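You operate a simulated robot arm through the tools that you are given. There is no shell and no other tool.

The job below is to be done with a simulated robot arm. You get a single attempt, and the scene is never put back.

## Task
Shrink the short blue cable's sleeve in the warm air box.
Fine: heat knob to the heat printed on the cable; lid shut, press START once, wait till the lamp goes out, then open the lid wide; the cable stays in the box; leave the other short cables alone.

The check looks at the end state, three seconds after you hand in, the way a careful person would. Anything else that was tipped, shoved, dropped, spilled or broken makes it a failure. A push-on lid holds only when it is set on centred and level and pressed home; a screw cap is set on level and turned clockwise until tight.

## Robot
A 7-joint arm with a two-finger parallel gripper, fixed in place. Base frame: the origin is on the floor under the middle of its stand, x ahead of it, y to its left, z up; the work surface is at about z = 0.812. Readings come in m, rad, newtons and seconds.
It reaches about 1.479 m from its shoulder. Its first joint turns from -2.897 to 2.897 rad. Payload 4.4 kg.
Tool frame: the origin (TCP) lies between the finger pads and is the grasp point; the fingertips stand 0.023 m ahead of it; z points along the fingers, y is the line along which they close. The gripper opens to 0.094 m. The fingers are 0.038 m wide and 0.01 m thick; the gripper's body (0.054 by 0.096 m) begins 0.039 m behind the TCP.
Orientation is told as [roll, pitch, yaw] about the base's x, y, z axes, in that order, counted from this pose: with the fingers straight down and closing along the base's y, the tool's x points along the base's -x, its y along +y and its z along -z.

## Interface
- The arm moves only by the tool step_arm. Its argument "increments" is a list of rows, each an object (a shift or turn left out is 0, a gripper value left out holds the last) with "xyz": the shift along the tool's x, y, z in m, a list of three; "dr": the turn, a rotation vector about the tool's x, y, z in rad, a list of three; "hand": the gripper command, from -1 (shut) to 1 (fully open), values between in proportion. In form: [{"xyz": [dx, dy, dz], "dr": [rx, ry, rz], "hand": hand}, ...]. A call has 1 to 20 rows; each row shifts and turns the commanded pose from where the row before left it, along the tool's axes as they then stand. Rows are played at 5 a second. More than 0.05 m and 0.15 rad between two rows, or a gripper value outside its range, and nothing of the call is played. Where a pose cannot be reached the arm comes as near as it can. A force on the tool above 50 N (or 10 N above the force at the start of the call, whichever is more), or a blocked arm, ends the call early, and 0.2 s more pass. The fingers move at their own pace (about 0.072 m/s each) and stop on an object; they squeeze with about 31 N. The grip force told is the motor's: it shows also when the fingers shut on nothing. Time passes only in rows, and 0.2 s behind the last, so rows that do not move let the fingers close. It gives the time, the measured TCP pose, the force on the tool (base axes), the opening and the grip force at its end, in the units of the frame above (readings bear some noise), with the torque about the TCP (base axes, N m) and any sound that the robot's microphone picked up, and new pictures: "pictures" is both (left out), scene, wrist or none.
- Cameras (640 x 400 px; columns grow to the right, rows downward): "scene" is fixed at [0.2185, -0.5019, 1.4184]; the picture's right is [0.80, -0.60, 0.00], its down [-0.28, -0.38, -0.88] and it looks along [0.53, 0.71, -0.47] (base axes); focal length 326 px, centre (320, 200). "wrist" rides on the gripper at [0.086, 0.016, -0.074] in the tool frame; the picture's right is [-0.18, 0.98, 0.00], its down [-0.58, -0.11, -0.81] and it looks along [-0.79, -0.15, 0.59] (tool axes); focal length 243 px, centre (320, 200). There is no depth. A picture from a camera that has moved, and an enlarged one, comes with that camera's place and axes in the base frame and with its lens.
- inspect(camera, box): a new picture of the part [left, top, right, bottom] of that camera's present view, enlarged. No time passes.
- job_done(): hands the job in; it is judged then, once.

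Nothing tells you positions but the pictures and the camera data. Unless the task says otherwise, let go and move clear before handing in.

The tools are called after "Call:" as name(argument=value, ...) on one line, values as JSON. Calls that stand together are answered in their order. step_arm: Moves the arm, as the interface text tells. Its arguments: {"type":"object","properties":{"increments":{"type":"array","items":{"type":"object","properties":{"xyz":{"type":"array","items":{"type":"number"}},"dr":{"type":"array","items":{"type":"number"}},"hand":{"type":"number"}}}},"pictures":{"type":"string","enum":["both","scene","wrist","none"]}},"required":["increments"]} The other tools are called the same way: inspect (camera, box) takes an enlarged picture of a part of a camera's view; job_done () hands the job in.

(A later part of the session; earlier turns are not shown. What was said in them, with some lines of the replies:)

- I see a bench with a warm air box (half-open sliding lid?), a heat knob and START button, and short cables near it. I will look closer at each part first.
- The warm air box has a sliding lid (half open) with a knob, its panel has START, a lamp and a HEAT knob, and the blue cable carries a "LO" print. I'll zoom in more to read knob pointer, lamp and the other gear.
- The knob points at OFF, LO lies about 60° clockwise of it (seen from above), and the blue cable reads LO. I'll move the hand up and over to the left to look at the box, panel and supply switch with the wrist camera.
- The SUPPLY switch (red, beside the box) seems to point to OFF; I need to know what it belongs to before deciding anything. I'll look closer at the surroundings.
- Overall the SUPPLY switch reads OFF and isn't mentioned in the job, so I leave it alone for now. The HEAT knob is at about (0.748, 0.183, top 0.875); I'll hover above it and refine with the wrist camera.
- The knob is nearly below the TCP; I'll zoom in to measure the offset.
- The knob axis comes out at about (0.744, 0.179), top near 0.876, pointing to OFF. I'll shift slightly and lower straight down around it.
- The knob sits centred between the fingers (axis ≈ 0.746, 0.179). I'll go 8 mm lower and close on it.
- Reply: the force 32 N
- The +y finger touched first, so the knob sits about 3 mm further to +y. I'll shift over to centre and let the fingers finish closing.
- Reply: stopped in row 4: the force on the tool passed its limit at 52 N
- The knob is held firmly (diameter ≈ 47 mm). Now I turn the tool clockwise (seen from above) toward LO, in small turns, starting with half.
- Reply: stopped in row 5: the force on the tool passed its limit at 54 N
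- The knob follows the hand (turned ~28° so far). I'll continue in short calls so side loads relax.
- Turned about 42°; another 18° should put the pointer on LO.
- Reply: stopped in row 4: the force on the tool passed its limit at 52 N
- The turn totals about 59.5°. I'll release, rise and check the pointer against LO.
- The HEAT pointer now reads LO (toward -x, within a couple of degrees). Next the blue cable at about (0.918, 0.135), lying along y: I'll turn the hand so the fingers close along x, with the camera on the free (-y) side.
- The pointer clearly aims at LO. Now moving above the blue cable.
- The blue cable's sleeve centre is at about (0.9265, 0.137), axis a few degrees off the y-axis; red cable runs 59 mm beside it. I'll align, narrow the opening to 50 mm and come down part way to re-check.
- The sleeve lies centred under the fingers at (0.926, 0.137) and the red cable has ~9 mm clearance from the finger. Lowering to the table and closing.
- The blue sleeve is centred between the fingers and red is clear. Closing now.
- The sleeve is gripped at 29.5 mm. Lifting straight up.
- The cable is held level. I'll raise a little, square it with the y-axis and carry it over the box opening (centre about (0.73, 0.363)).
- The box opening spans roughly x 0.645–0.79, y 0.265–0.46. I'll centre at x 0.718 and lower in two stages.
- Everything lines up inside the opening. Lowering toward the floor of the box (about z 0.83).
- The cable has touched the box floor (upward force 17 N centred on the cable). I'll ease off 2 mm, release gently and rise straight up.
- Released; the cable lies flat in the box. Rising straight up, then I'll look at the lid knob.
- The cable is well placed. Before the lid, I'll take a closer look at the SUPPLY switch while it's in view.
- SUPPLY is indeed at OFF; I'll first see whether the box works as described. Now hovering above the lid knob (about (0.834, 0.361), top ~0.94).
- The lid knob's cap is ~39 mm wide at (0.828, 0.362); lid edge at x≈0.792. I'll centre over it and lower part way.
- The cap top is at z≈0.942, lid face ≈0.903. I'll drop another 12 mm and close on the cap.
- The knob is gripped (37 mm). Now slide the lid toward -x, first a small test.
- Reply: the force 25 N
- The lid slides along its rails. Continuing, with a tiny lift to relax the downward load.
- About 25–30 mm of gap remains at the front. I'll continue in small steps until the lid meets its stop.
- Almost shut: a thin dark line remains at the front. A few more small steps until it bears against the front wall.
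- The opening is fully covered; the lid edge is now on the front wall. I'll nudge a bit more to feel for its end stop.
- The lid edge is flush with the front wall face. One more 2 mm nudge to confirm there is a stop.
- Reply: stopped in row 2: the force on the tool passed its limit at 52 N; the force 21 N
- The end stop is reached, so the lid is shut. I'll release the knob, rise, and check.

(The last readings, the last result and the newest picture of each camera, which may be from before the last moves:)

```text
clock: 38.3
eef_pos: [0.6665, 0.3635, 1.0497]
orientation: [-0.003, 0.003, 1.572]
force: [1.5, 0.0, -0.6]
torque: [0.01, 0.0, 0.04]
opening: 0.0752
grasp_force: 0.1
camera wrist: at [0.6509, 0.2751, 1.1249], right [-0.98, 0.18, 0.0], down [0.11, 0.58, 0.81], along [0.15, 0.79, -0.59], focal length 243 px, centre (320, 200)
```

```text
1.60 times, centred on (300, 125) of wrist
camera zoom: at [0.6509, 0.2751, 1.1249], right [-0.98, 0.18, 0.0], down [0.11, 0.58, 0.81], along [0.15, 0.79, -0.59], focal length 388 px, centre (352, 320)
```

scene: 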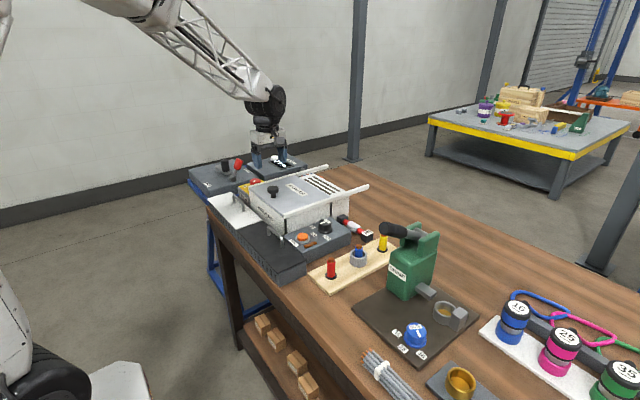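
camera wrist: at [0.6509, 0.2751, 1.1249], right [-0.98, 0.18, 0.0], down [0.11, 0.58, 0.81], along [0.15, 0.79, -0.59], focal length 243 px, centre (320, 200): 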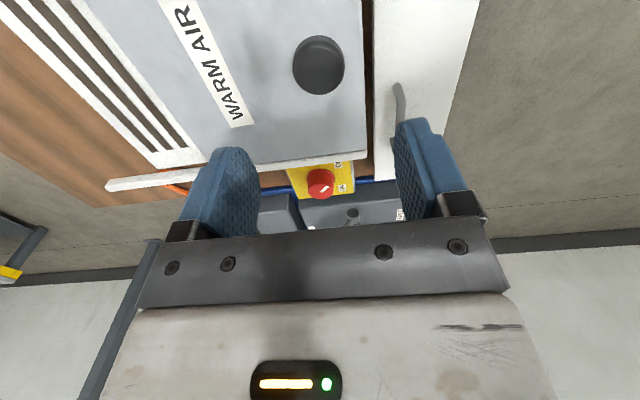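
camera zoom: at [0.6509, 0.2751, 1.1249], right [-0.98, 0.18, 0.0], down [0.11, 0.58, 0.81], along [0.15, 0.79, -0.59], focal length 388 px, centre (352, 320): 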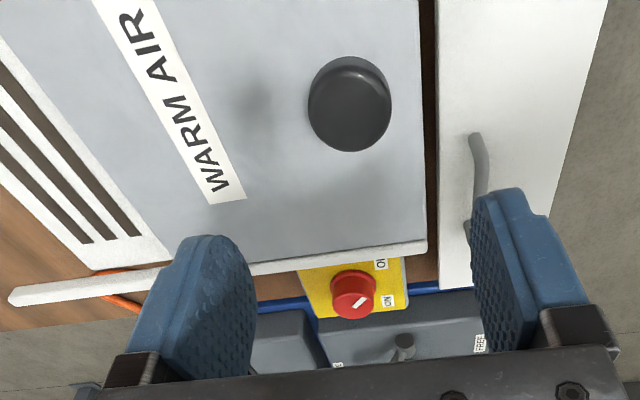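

The lid is shut over the whole opening. Next START: I'll close the fingers and hover over the button at about (0.659, 0.175).

Call:
step_arm(increments=[{"xyz": [0.047, 0.0019, 0.0], "hand": -1}, {"xyz": [0.047, 0.0019, 0.01]}, {"xyz": [0.047, 0.0019, 0.01]}, {"xyz": [0.047, 0.0019, 0.01]}, {"xyz": [0, 0, 0.03]}, {}], pictures="both")

Call:
inspect(camera="wrist", box=[220, 0, 420, 160])

Call:
inspect(camera="scene", box=[260, 170, 360, 260])

```text
clock: 39.7
eef_pos: [0.6586, 0.1761, 0.9899]
orientation: [-0.001, 0.001, 1.573]
force: [0.3, 0.6, 0.0]
torque: [0.06, 0.01, 0.01]
opening: 0.0001
grasp_force: 31.5
camera wrist: at [0.6433, 0.088, 1.064], right [-0.98, 0.18, 0.0], down [0.11, 0.58, 0.81], along [0.15, 0.79, -0.59], focal length 243 px, centre (320, 200)
```

scene: 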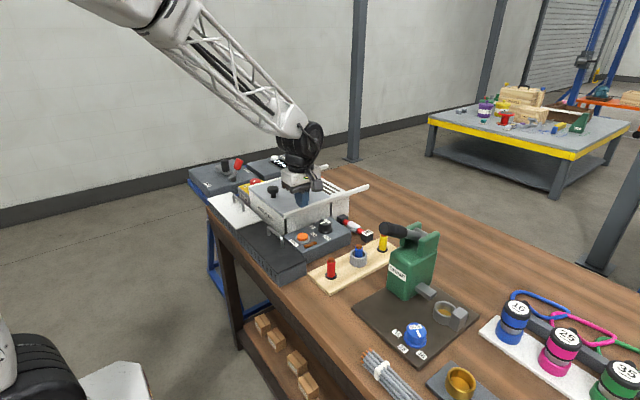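
wrist: 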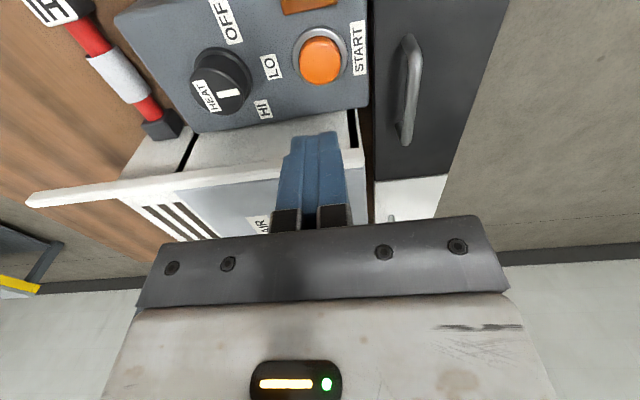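

```text
2.50 times, centred on (320, 80) of wrist
camera zoom: at [0.6433, 0.088, 1.064], right [-0.98, 0.18, 0.0], down [0.11, 0.58, 0.81], along [0.15, 0.79, -0.59], focal length 606 px, centre (320, 500)
```

zoom: 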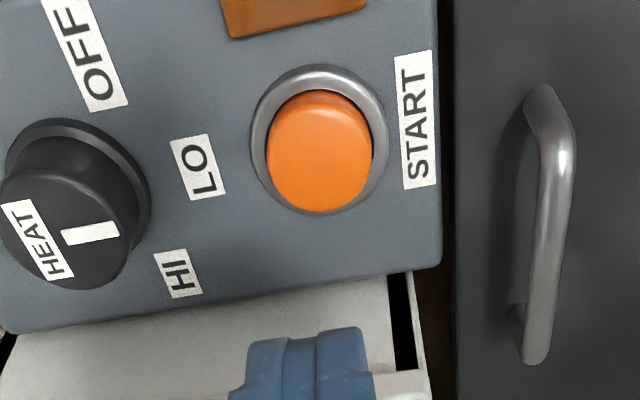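

```text
4.44 times, centred on (310, 215) of scene
camera zoom: at [0.2185, -0.5019, 1.4184], right [0.8, -0.6, 0.0], down [-0.28, -0.38, -0.88], along [0.53, 0.71, -0.47], focal length 1448 px, centre (364, 133)
```

zoom: 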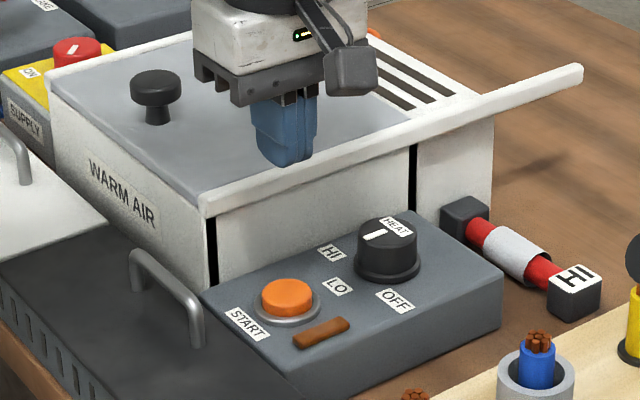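

The closed fingertips are right over START (button at ≈(0.659, 0.177), top ≈0.862). I'll descend to just above it, then press once.

Call:
step_arm(increments=[{"xyz": [-0.001, 0, 0.03]}, {"xyz": [0, 0, 0.03]}, {"xyz": [0, 0, 0.025]}, {"xyz": [0, 0, 0.008]}, {}], pictures="both")

Call:
inspect(camera="scene", box=[270, 190, 350, 250])

Call:
inspect(camera="wrist", box=[200, 50, 440, 220])

```text
clock: 40.9
eef_pos: [0.6586, 0.1758, 0.8972]
orientation: [-0.003, -0.001, 1.573]
force: [0.2, -0.3, -0.4]
torque: [-0.03, 0.0, -0.01]
opening: 0.0
grasp_force: 31.0
camera wrist: at [0.6433, 0.0884, 0.971], right [-0.98, 0.18, 0.0], down [0.11, 0.58, 0.81], along [0.15, 0.79, -0.59], focal length 243 px, centre (320, 200)
```

scene: 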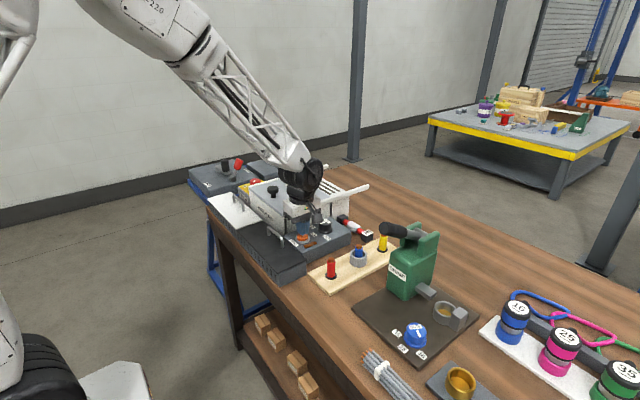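
wrist: 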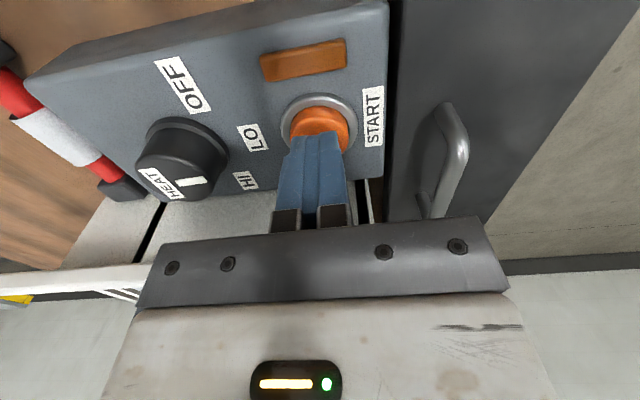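

```text
6.67 times, centred on (310, 220) of scene
camera zoom: at [0.2185, -0.5019, 1.4184], right [0.8, -0.6, 0.0], down [-0.28, -0.38, -0.88], along [0.53, 0.71, -0.47], focal length 2172 px, centre (387, 67)
```

zoom: 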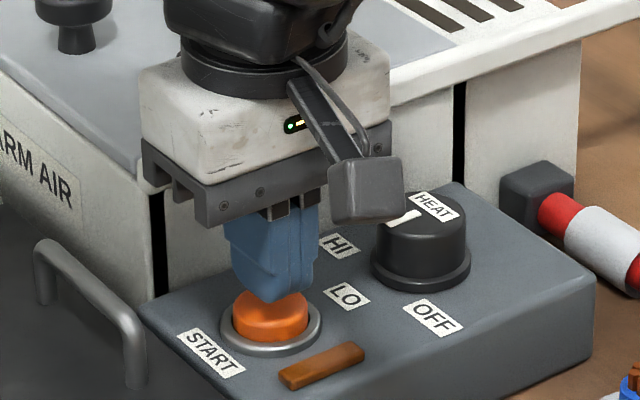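

```text
2.35 times, centred on (320, 135) of wrist
camera zoom: at [0.6433, 0.0884, 0.971], right [-0.98, 0.18, 0.0], down [0.11, 0.58, 0.81], along [0.15, 0.79, -0.59], focal length 571 px, centre (320, 353)
```

zoom: 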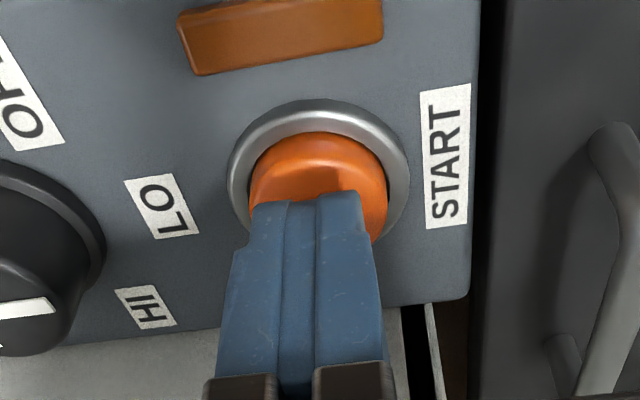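

Fingertips are centred over START. Pressing once now, slowly.

Call:
step_arm(increments=[{"xyz": [0, 0, 0.006]}, {"xyz": [0, 0, 0.004]}, {"xyz": [0, 0, 0.003]}, {"xyz": [0, 0, 0.003]}], pictures="both")

```text
clock: 41.9
eef_pos: [0.6595, 0.1768, 0.881]
orientation: [-0.002, 0.001, 1.572]
force: [1.5, -0.6, 3.9]
torque: [0.01, -0.03, 0.0]
opening: 0.0
grasp_force: 30.8
heard: click
camera wrist: at [0.6432, 0.0882, 0.955], right [-0.98, 0.18, 0.0], down [0.11, 0.58, 0.81], along [0.15, 0.79, -0.59], focal length 243 px, centre (320, 200)
```

scene: 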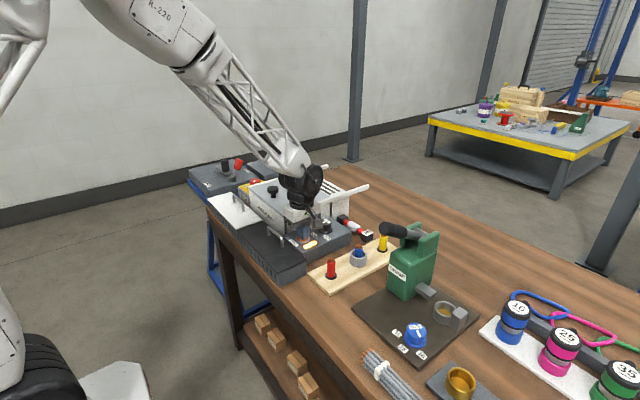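
wrist: 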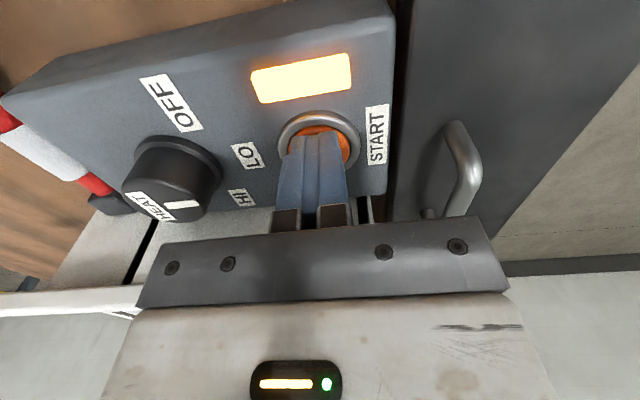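

A click and the lamp came on: the box is running (SUPPLY was not needed). I'll lift straight off the button and wait, watching the lamp.

Call:
step_arm(increments=[{"xyz": [0, 0, -0.03]}, {"xyz": [0, 0, -0.04]}, {"xyz": [0, 0, -0.04]}, {"xyz": [0, 0, -0.04]}, {}, {}, {}, {}, {}, {}], pictures="both")

```text
clock: 44.1
eef_pos: [0.6587, 0.1754, 1.0314]
orientation: [-0.001, 0.0, 1.572]
force: [-1.1, 0.4, 0.4]
torque: [0.04, -0.02, 0.02]
opening: 0.0001
grasp_force: 30.7
camera wrist: at [0.6432, 0.0878, 1.1057], right [-0.98, 0.18, 0.0], down [0.11, 0.58, 0.81], along [0.15, 0.79, -0.59], focal length 243 px, centre (320, 200)
```

scene: 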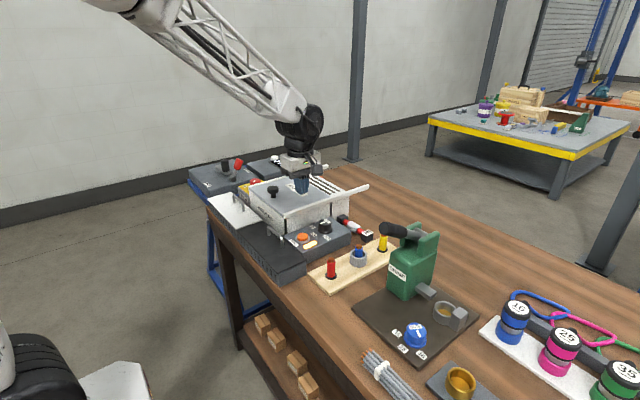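
wrist: 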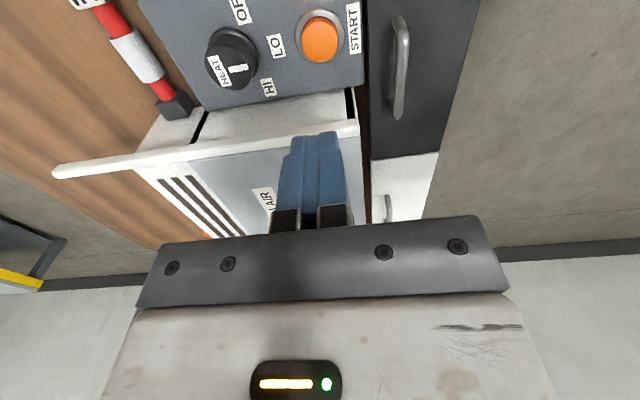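

Lamp still lit. While waiting I'll hover above the lid knob (not touching) so the lamp stays visible in the scene camera.

Call:
step_arm(increments=[{"xyz": [-0.047, -0.0018, 0], "hand": 0.6}, {"xyz": [-0.047, -0.0018, 0]}, {"xyz": [-0.047, -0.0018, 0]}, {"xyz": [-0.0465, -0.0016, 0]}, {}, {}, {}, {}, {}, {}, {}, {}, {}, {}], pictures="both")

Call:
inspect(camera="scene", box=[270, 190, 350, 250])

```text
clock: 47.1
eef_pos: [0.666, 0.3647, 1.029]
orientation: [-0.001, -0.001, 1.572]
force: [-0.2, -0.2, 0.7]
torque: [-0.03, 0.01, 0.05]
opening: 0.0749
grasp_force: 0.0
camera wrist: at [0.6499, 0.2763, 1.1044], right [-0.98, 0.18, 0.0], down [0.11, 0.58, 0.81], along [0.15, 0.79, -0.59], focal length 243 px, centre (320, 200)
```

scene: 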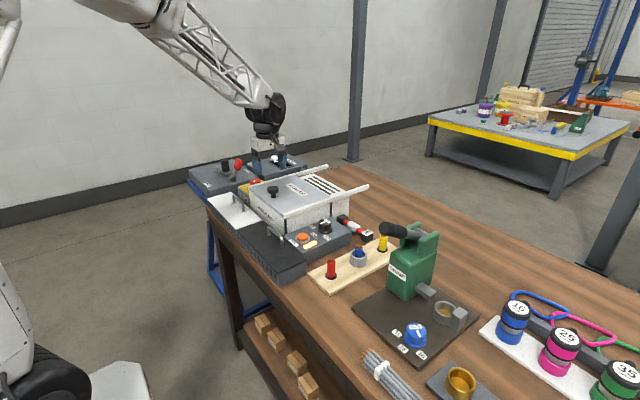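
wrist: 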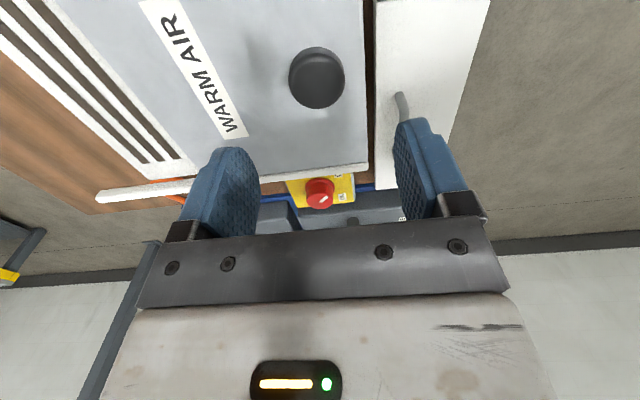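

```text
6.67 times, centred on (310, 220) of scene
camera zoom: at [0.2185, -0.5019, 1.4184], right [0.8, -0.6, 0.0], down [-0.28, -0.38, -0.88], along [0.53, 0.71, -0.47], focal length 2172 px, centre (387, 67)
```

zoom: 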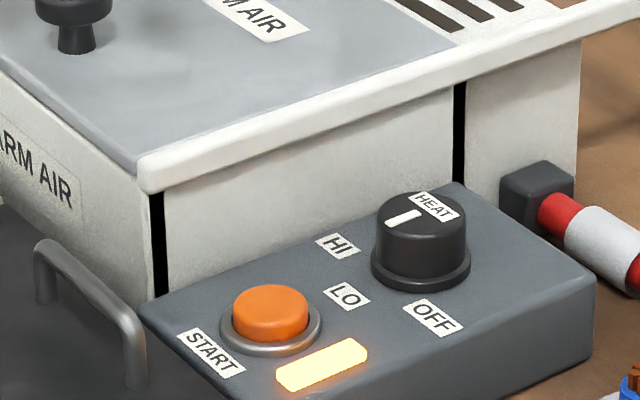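

The lamp is still glowing. I'll keep still and wait.

Call:
step_arm(increments=[{}, {}, {}, {}, {}, {}, {}, {}, {}, {}], pictures="scene")

Call:
inspect(camera="scene", box=[270, 190, 350, 250])

```text
clock: 49.3
eef_pos: [0.6667, 0.3644, 1.0309]
orientation: [-0.002, 0.0, 1.572]
force: [-0.3, 0.7, 0.4]
torque: [0.01, -0.01, 0.01]
opening: 0.075
grasp_force: 0.1
```

scene: 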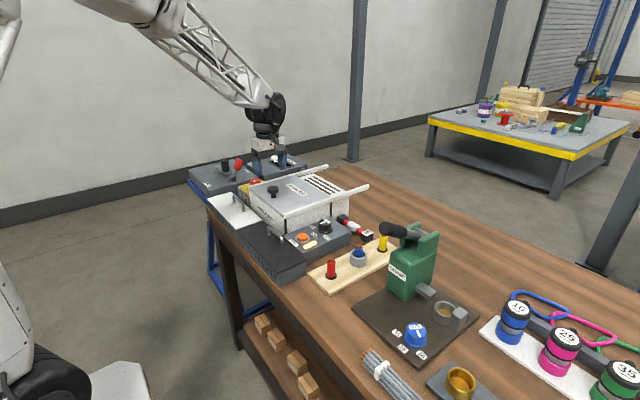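

```text
6.67 times, centred on (310, 220) of scene
camera zoom: at [0.2185, -0.5019, 1.4184], right [0.8, -0.6, 0.0], down [-0.28, -0.38, -0.88], along [0.53, 0.71, -0.47], focal length 2172 px, centre (387, 67)
```

zoom: 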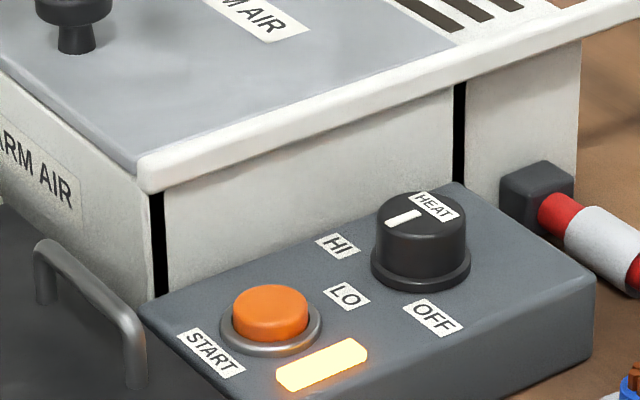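

Still lit; waiting further.

Call:
step_arm(increments=[{}, {}, {}, {}, {}, {}, {}, {}, {}, {}], pictures="none")

Call:
inspect(camera="scene", box=[270, 190, 350, 250])

```text
clock: 51.5
eef_pos: [0.6649, 0.3638, 1.0303]
orientation: [-0.002, 0.0, 1.573]
force: [-0.6, 0.1, 0.6]
torque: [0.02, -0.03, 0.0]
opening: 0.0751
grasp_force: 0.2
```

```text
6.67 times, centred on (310, 220) of scene
camera zoom: at [0.2185, -0.5019, 1.4184], right [0.8, -0.6, 0.0], down [-0.28, -0.38, -0.88], along [0.53, 0.71, -0.47], focal length 2172 px, centre (387, 67)
```

zoom: 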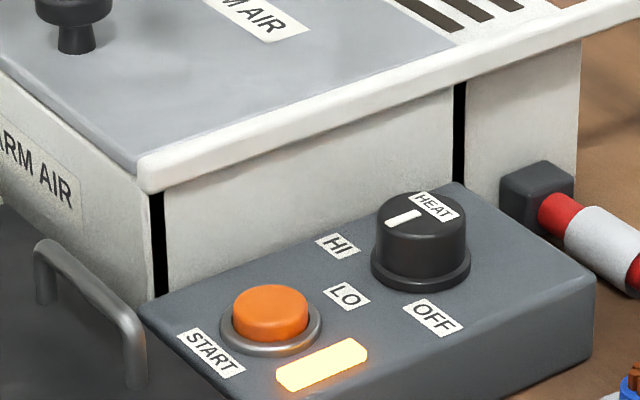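

Still lit; waiting further.

Call:
step_arm(increments=[{}, {}, {}, {}, {}, {}, {}, {}, {}, {}], pictures="none")

Call:
inspect(camera="scene", box=[270, 190, 350, 250])

```text
clock: 53.7
eef_pos: [0.6656, 0.3648, 1.03]
orientation: [-0.002, 0.0, 1.573]
force: [-0.3, 0.0, -0.5]
torque: [0.0, 0.0, 0.03]
opening: 0.0752
grasp_force: 0.0
```

```text
6.67 times, centred on (310, 220) of scene
camera zoom: at [0.2185, -0.5019, 1.4184], right [0.8, -0.6, 0.0], down [-0.28, -0.38, -0.88], along [0.53, 0.71, -0.47], focal length 2172 px, centre (387, 67)
```

zoom: 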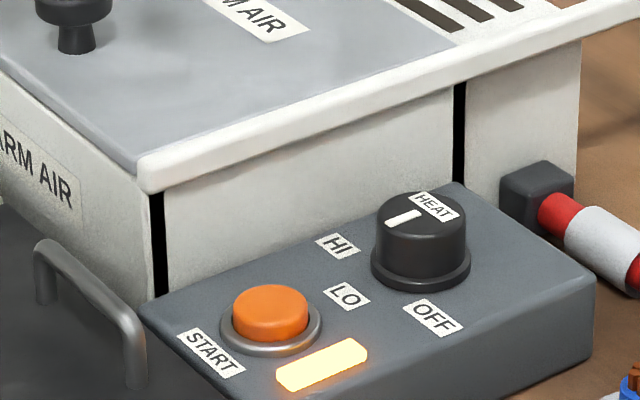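

Still lit; waiting further.

Call:
step_arm(increments=[{}, {}, {}, {}, {}, {}, {}, {}, {}, {}], pictures="none")

Call:
inspect(camera="scene", box=[270, 190, 350, 250])

```text
clock: 55.9
eef_pos: [0.6659, 0.3649, 1.0303]
orientation: [0.0, -0.001, 1.573]
force: [-0.5, -0.5, 0.1]
torque: [0.02, 0.0, 0.0]
opening: 0.0752
grasp_force: 0.0
```

```text
6.67 times, centred on (310, 220) of scene
camera zoom: at [0.2185, -0.5019, 1.4184], right [0.8, -0.6, 0.0], down [-0.28, -0.38, -0.88], along [0.53, 0.71, -0.47], focal length 2172 px, centre (387, 67)
```

zoom: 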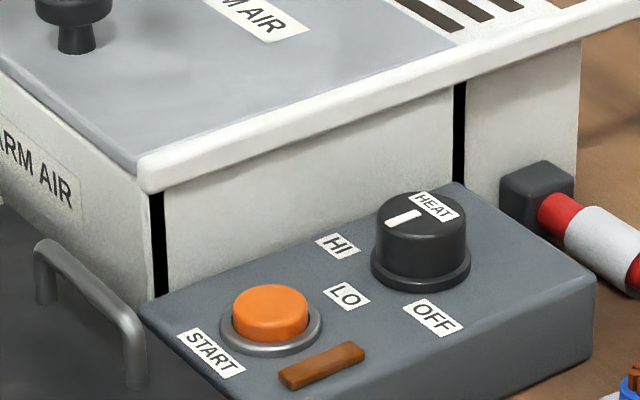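

The lamp is out. Now lowering around the lid knob and gripping it again.

Call:
step_arm(increments=[{"xyz": [0.002, 0, 0.03]}, {"xyz": [0, 0, 0.03]}, {"xyz": [0, 0, 0.03]}, {}], pictures="both")

Call:
inspect(camera="scene", box=[270, 190, 350, 250])

```text
clock: 56.9
eef_pos: [0.6656, 0.362, 0.9403]
orientation: [-0.002, -0.001, 1.574]
force: [-0.1, 0.0, -0.9]
torque: [0.0, 0.02, -0.06]
opening: 0.0752
grasp_force: 0.2
camera wrist: at [0.6497, 0.2742, 1.0146], right [-0.98, 0.18, 0.0], down [0.11, 0.58, 0.81], along [0.15, 0.79, -0.59], focal length 243 px, centre (320, 200)
```

scene: 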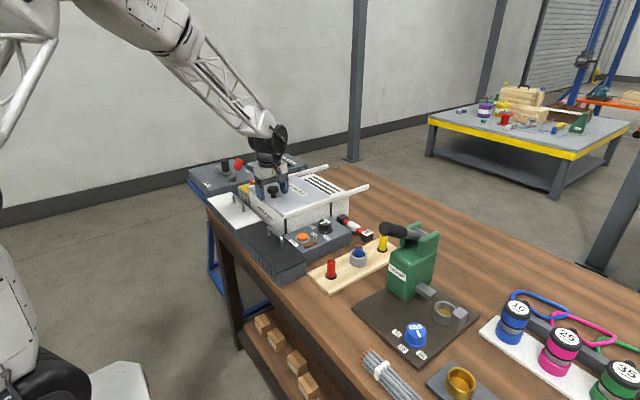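
wrist: 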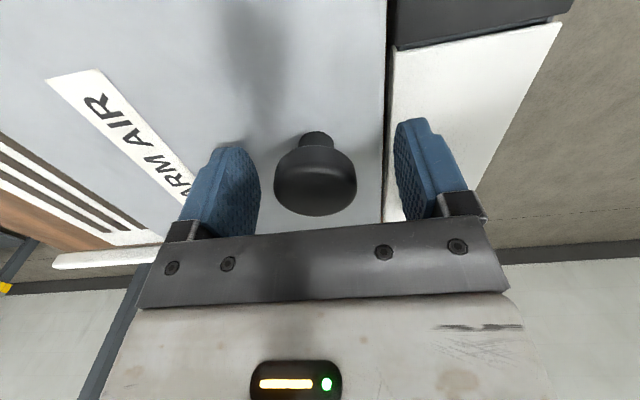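

```text
6.67 times, centred on (310, 220) of scene
camera zoom: at [0.2185, -0.5019, 1.4184], right [0.8, -0.6, 0.0], down [-0.28, -0.38, -0.88], along [0.53, 0.71, -0.47], focal length 2172 px, centre (387, 67)
```

zoom: 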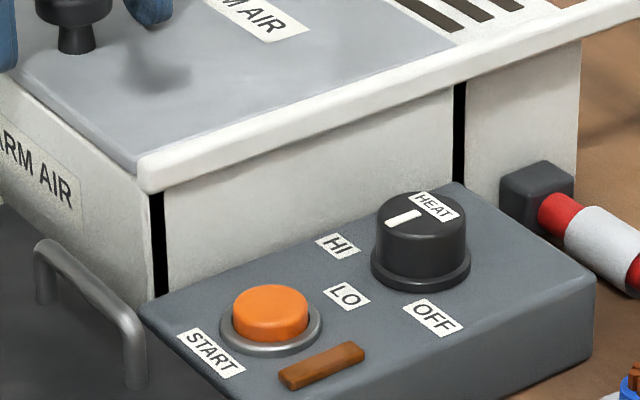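

Centred on the knob; closing and then sliding the lid toward +x.

Call:
step_arm(increments=[{"hand": 0.0}, {"hand": -1}, {"hand": -1}, {"hand": -1}], pictures="none")

```text
clock: 58.0
eef_pos: [0.6663, 0.362, 0.9411]
orientation: [-0.004, -0.001, 1.57]
force: [18.7, -0.1, -9.5]
torque: [-0.08, -0.22, 0.06]
opening: 0.0372
grasp_force: 44.3
stopped in row 4: the force on the tool passed its limit at 51 N (the readings are from after the stop); the commanded pose is now the measured one
```

Call:
step_arm(increments=[{"xyz": [0, -0.008, 0], "hand": -1}, {"xyz": [0, -0.012, 0]}, {"xyz": [0, -0.015, 0]}, {"xyz": [0, -0.015, 0]}, {"xyz": [0, -0.015, 0]}], pictures="both")

Call:
inspect(camera="scene", box=[220, 130, 380, 230])

```text
clock: 59.2
eef_pos: [0.7312, 0.3632, 0.942]
orientation: [-0.002, 0.0, 1.57]
force: [-0.8, -1.6, -16.5]
torque: [0.25, -0.09, -0.11]
opening: 0.037
grasp_force: 44.9
camera wrist: at [0.7152, 0.2741, 1.0148], right [-0.98, 0.18, 0.0], down [0.11, 0.58, 0.81], along [0.15, 0.79, -0.59], focal length 243 px, centre (320, 200)
```

scene: 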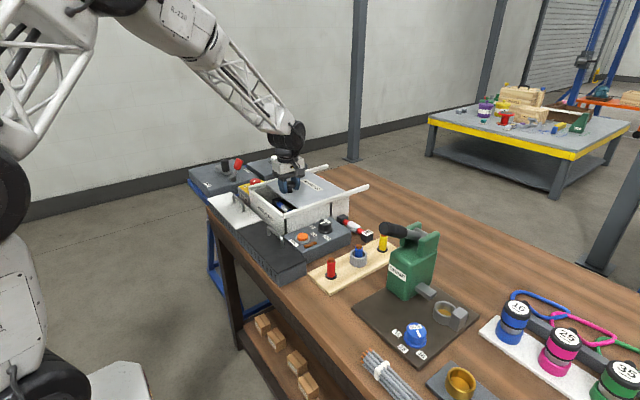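
wrist: 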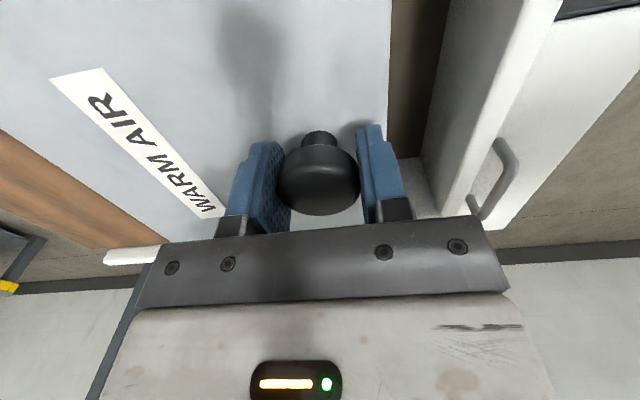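

```text
4.00 times, centred on (300, 180) of scene
camera zoom: at [0.2185, -0.5019, 1.4184], right [0.8, -0.6, 0.0], down [-0.28, -0.38, -0.88], along [0.53, 0.71, -0.47], focal length 1303 px, centre (400, 280)
```

zoom: 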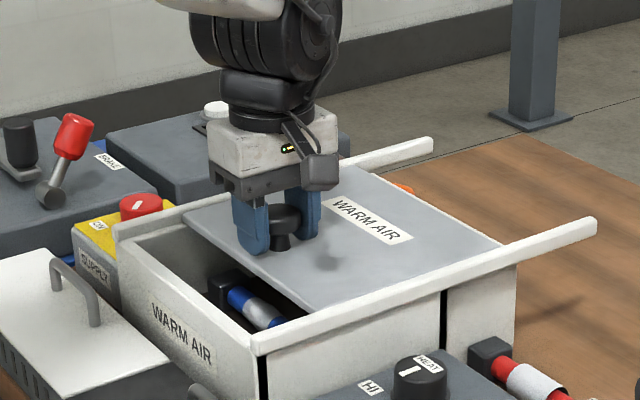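

The lid slides open and the cable shows a slimmer sleeve. Continuing toward fully open, easing 1 mm down to relax the pull.

Call:
step_arm(increments=[{"xyz": [0, -0.012, 0.001], "hand": -1}, {"xyz": [0, -0.015, 0]}, {"xyz": [0, -0.015, 0]}, {"xyz": [0, -0.015, 0]}, {"xyz": [0, -0.015, 0]}, {"xyz": [0, -0.015, 0]}, {"xyz": [0, -0.007, 0]}], pictures="both")

Call:
inspect(camera="scene", box=[220, 130, 380, 230])

```text
clock: 60.8
eef_pos: [0.8247, 0.3624, 0.9405]
orientation: [-0.003, -0.002, 1.571]
force: [-0.2, -27.0, -4.3]
torque: [-0.07, -0.09, 0.02]
opening: 0.037
grasp_force: 44.9
camera wrist: at [0.8092, 0.2742, 1.0148], right [-0.98, 0.18, 0.0], down [0.11, 0.58, 0.81], along [0.15, 0.79, -0.59], focal length 243 px, centre (320, 200)
```

scene: 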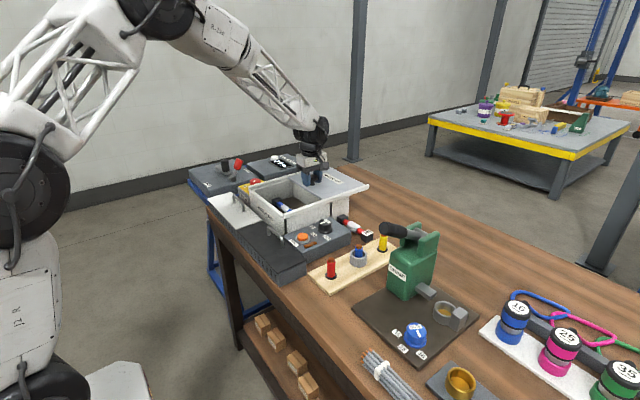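
wrist: 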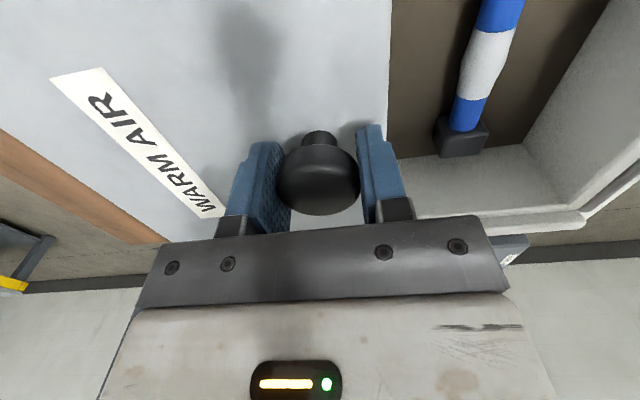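

```text
4.00 times, centred on (300, 180) of scene
camera zoom: at [0.2185, -0.5019, 1.4184], right [0.8, -0.6, 0.0], down [-0.28, -0.38, -0.88], along [0.53, 0.71, -0.47], focal length 1303 px, centre (400, 280)
```

zoom: 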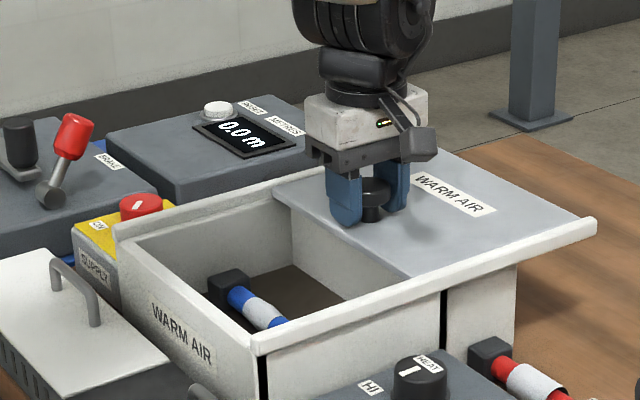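

The sleeve is now shrunk tight and the lid is nearly where it began. I'll nudge it further in small steps to its open stop.

Call:
step_arm(increments=[{"xyz": [0.001, -0.003, 0], "hand": -1}, {"xyz": [0, -0.002, 0]}, {"hand": -1}], pictures="none")

```text
clock: 61.6
eef_pos: [0.8299, 0.3613, 0.941]
orientation: [-0.003, -0.001, 1.572]
force: [-1.0, 4.6, -0.8]
torque: [0.07, 0.01, 0.01]
opening: 0.0375
grasp_force: 45.1
```

Call:
step_arm(increments=[{"xyz": [0, -0.003, 0], "hand": -1}, {"xyz": [0, -0.002, 0]}, {"hand": -1}], pictures="both")

Call:
inspect(camera="scene", box=[280, 140, 380, 220])

```text
clock: 62.3
eef_pos: [0.831, 0.3618, 0.9401]
orientation: [0.002, 0.002, 1.573]
force: [-22.6, -4.0, 8.5]
torque: [-0.28, 0.26, -0.1]
opening: 0.0373
grasp_force: 45.0
stopped in row 3: the force on the tool passed its limit at 56 N (the readings are from after the stop); the commanded pose is now the measured one
camera wrist: at [0.8171, 0.2743, 1.0149], right [-0.98, 0.18, 0.0], down [0.11, 0.58, 0.81], along [0.15, 0.79, -0.59], focal length 243 px, centre (320, 200)
```

scene: 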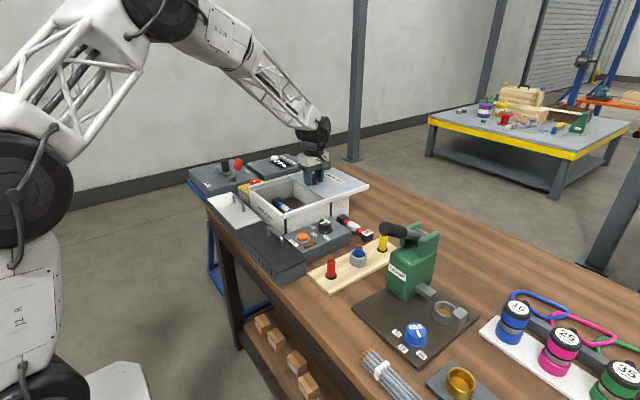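
wrist: 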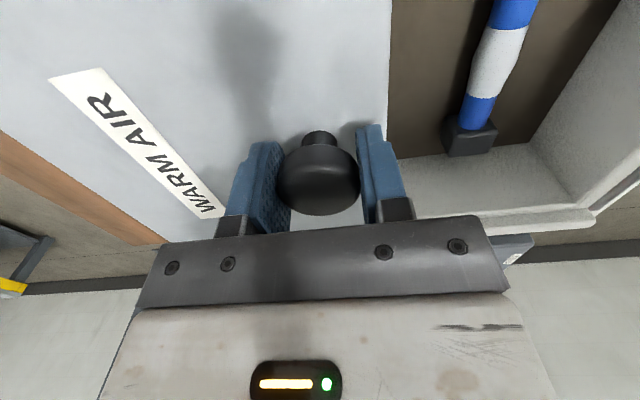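

```text
5.00 times, centred on (330, 180) of scene
camera zoom: at [0.2185, -0.5019, 1.4184], right [0.8, -0.6, 0.0], down [-0.28, -0.38, -0.88], along [0.53, 0.71, -0.47], focal length 1629 px, centre (270, 300)
```

zoom: 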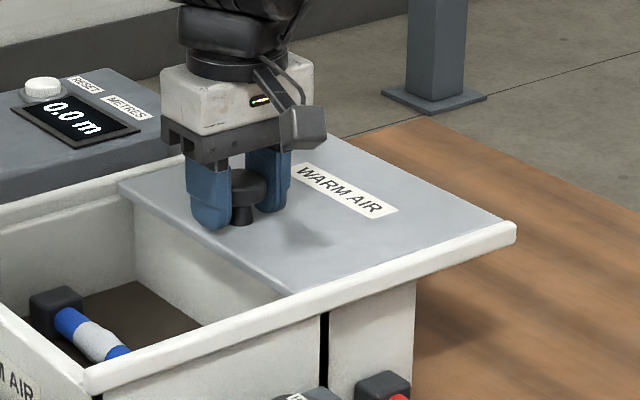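

The open stop is reached: the lid is fully open. Releasing the knob, rising straight up and moving clear.

Call:
step_arm(increments=[{"hand": 0.2}, {"hand": 0.6}, {"hand": 0.6}, {"xyz": [0, 0, -0.03]}, {"xyz": [0, 0, -0.045]}, {"xyz": [0, 0, -0.045]}, {"xyz": [0, 0, -0.045]}, {"xyz": [0, 0, -0.045]}, {}], pictures="both")

Call:
inspect(camera="scene", box=[220, 150, 400, 260])

Call:
inspect(camera="wrist", box=[240, 0, 560, 200])

```text
clock: 64.3
eef_pos: [0.8333, 0.3617, 1.1516]
orientation: [-0.001, 0.0, 1.57]
force: [0.4, -0.2, -0.5]
torque: [0.06, -0.02, 0.0]
opening: 0.0753
grasp_force: 0.0
camera wrist: at [0.8173, 0.2744, 1.2255], right [-0.98, 0.18, 0.0], down [0.11, 0.58, 0.81], along [0.15, 0.79, -0.59], focal length 243 px, centre (320, 200)
```

scene: 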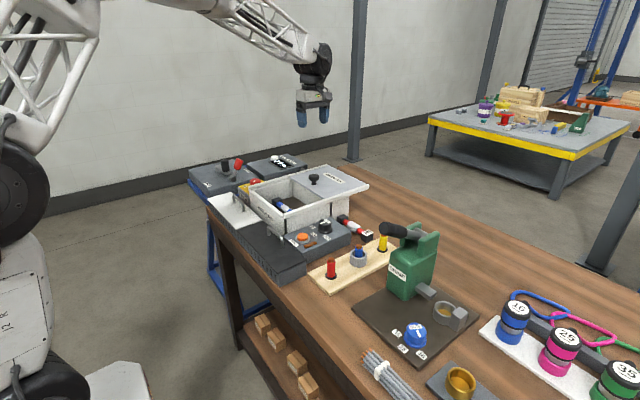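
wrist: 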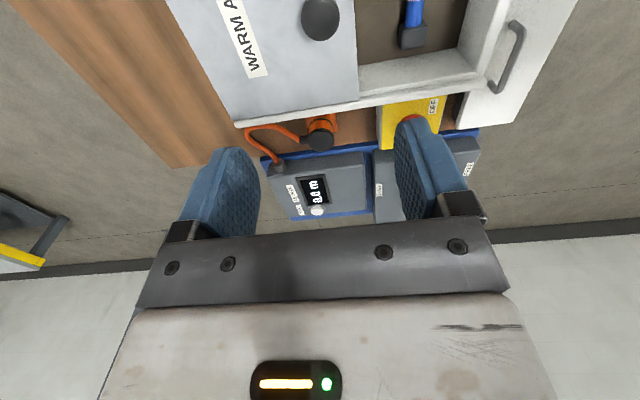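

```text
3.56 times, centred on (310, 205) of scene
camera zoom: at [0.2185, -0.5019, 1.4184], right [0.8, -0.6, 0.0], down [-0.28, -0.38, -0.88], along [0.53, 0.71, -0.47], focal length 1158 px, centre (356, 182)
```

zoom: 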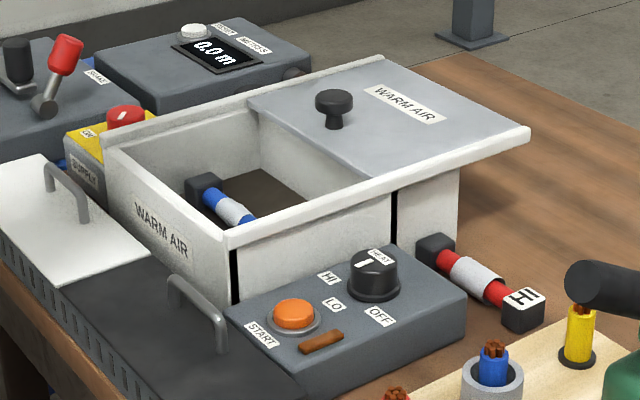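

```text
2.00 times, centred on (400, 100) of wrist
camera zoom: at [0.8173, 0.2744, 1.2255], right [-0.98, 0.18, 0.0], down [0.11, 0.58, 0.81], along [0.15, 0.79, -0.59], focal length 485 px, centre (160, 400)
```

zoom: 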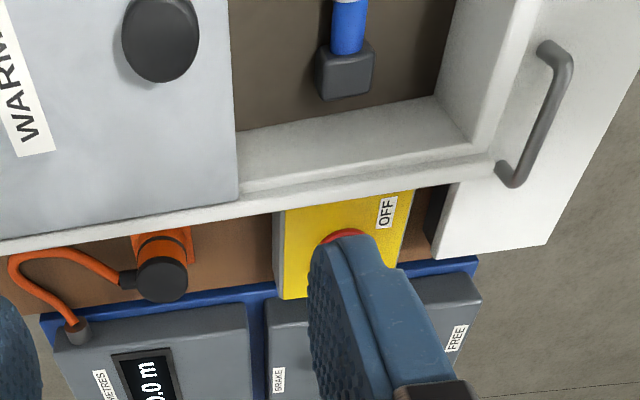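

Lid fully open, cable in the box, lamp out, heat on LO, red cable untouched. I'll back away and take a last look at the shrunk sleeve.

Call:
step_arm(increments=[{"xyz": [0.035, 0.03, 0]}, {"xyz": [0.035, 0.03, 0]}, {"xyz": [0.035, 0.03, 0]}, {"xyz": [0.035, 0.03, 0]}, {"xyz": [0.03, 0, 0]}, {}], pictures="both")

Call:
inspect(camera="wrist", box=[220, 0, 460, 150])

```text
clock: 65.7
eef_pos: [0.7131, 0.1901, 1.1515]
orientation: [0.0, 0.001, 1.572]
force: [0.1, -0.1, -0.1]
torque: [0.03, 0.03, 0.02]
opening: 0.0752
grasp_force: 0.0
camera wrist: at [0.6979, 0.1039, 1.2257], right [-0.98, 0.18, 0.0], down [0.11, 0.58, 0.81], along [0.15, 0.79, -0.59], focal length 243 px, centre (320, 200)
```

scene: 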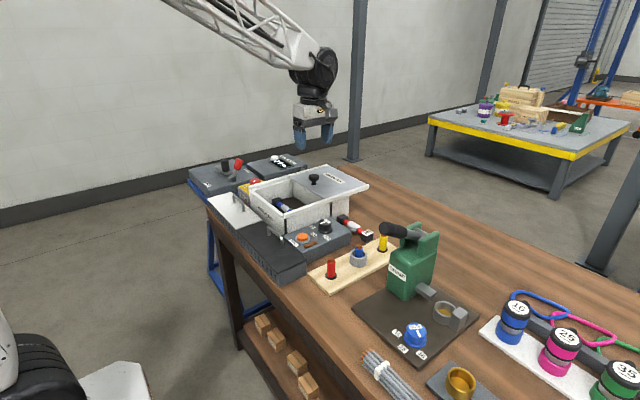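
wrist: 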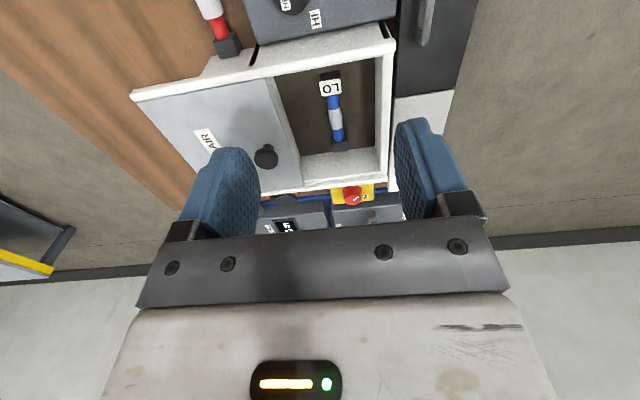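

```text
2.67 times, centred on (340, 75) of wrist
camera zoom: at [0.6979, 0.1039, 1.2257], right [-0.98, 0.18, 0.0], down [0.11, 0.58, 0.81], along [0.15, 0.79, -0.59], focal length 647 px, centre (267, 533)
```

zoom: 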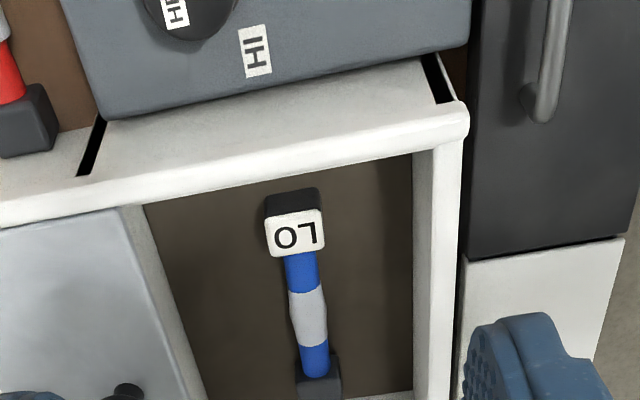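

The blue cable lies in the open box with its sleeve shrunk tight and unscorched. The lid is wide open, the lamp is out and the arm is clear, so I'm handing in the job.

Call:
job_done()

```text
The job is handed in.
```

The blue cable's sleeve is shrunk tight with no scorching, and the cable is still in the warm air box.

- **Heat:** the cable is printed LO, so I turned the heat knob from OFF to LO.
- **Run:** I slid the lid shut to its stop and pressed START once. I heard a click, and the lamp lit and then went out after about 14 seconds.
- **Lid:** I slid it back to its open stop, so it is as wide as it goes.
- **Everything else:** the red HI cable was not touched, and nothing was tipped or moved. The arm has let go and is clear of the box.

The SUPPLY switch beside the box was at OFF. The box ran without it, so I left it alone.
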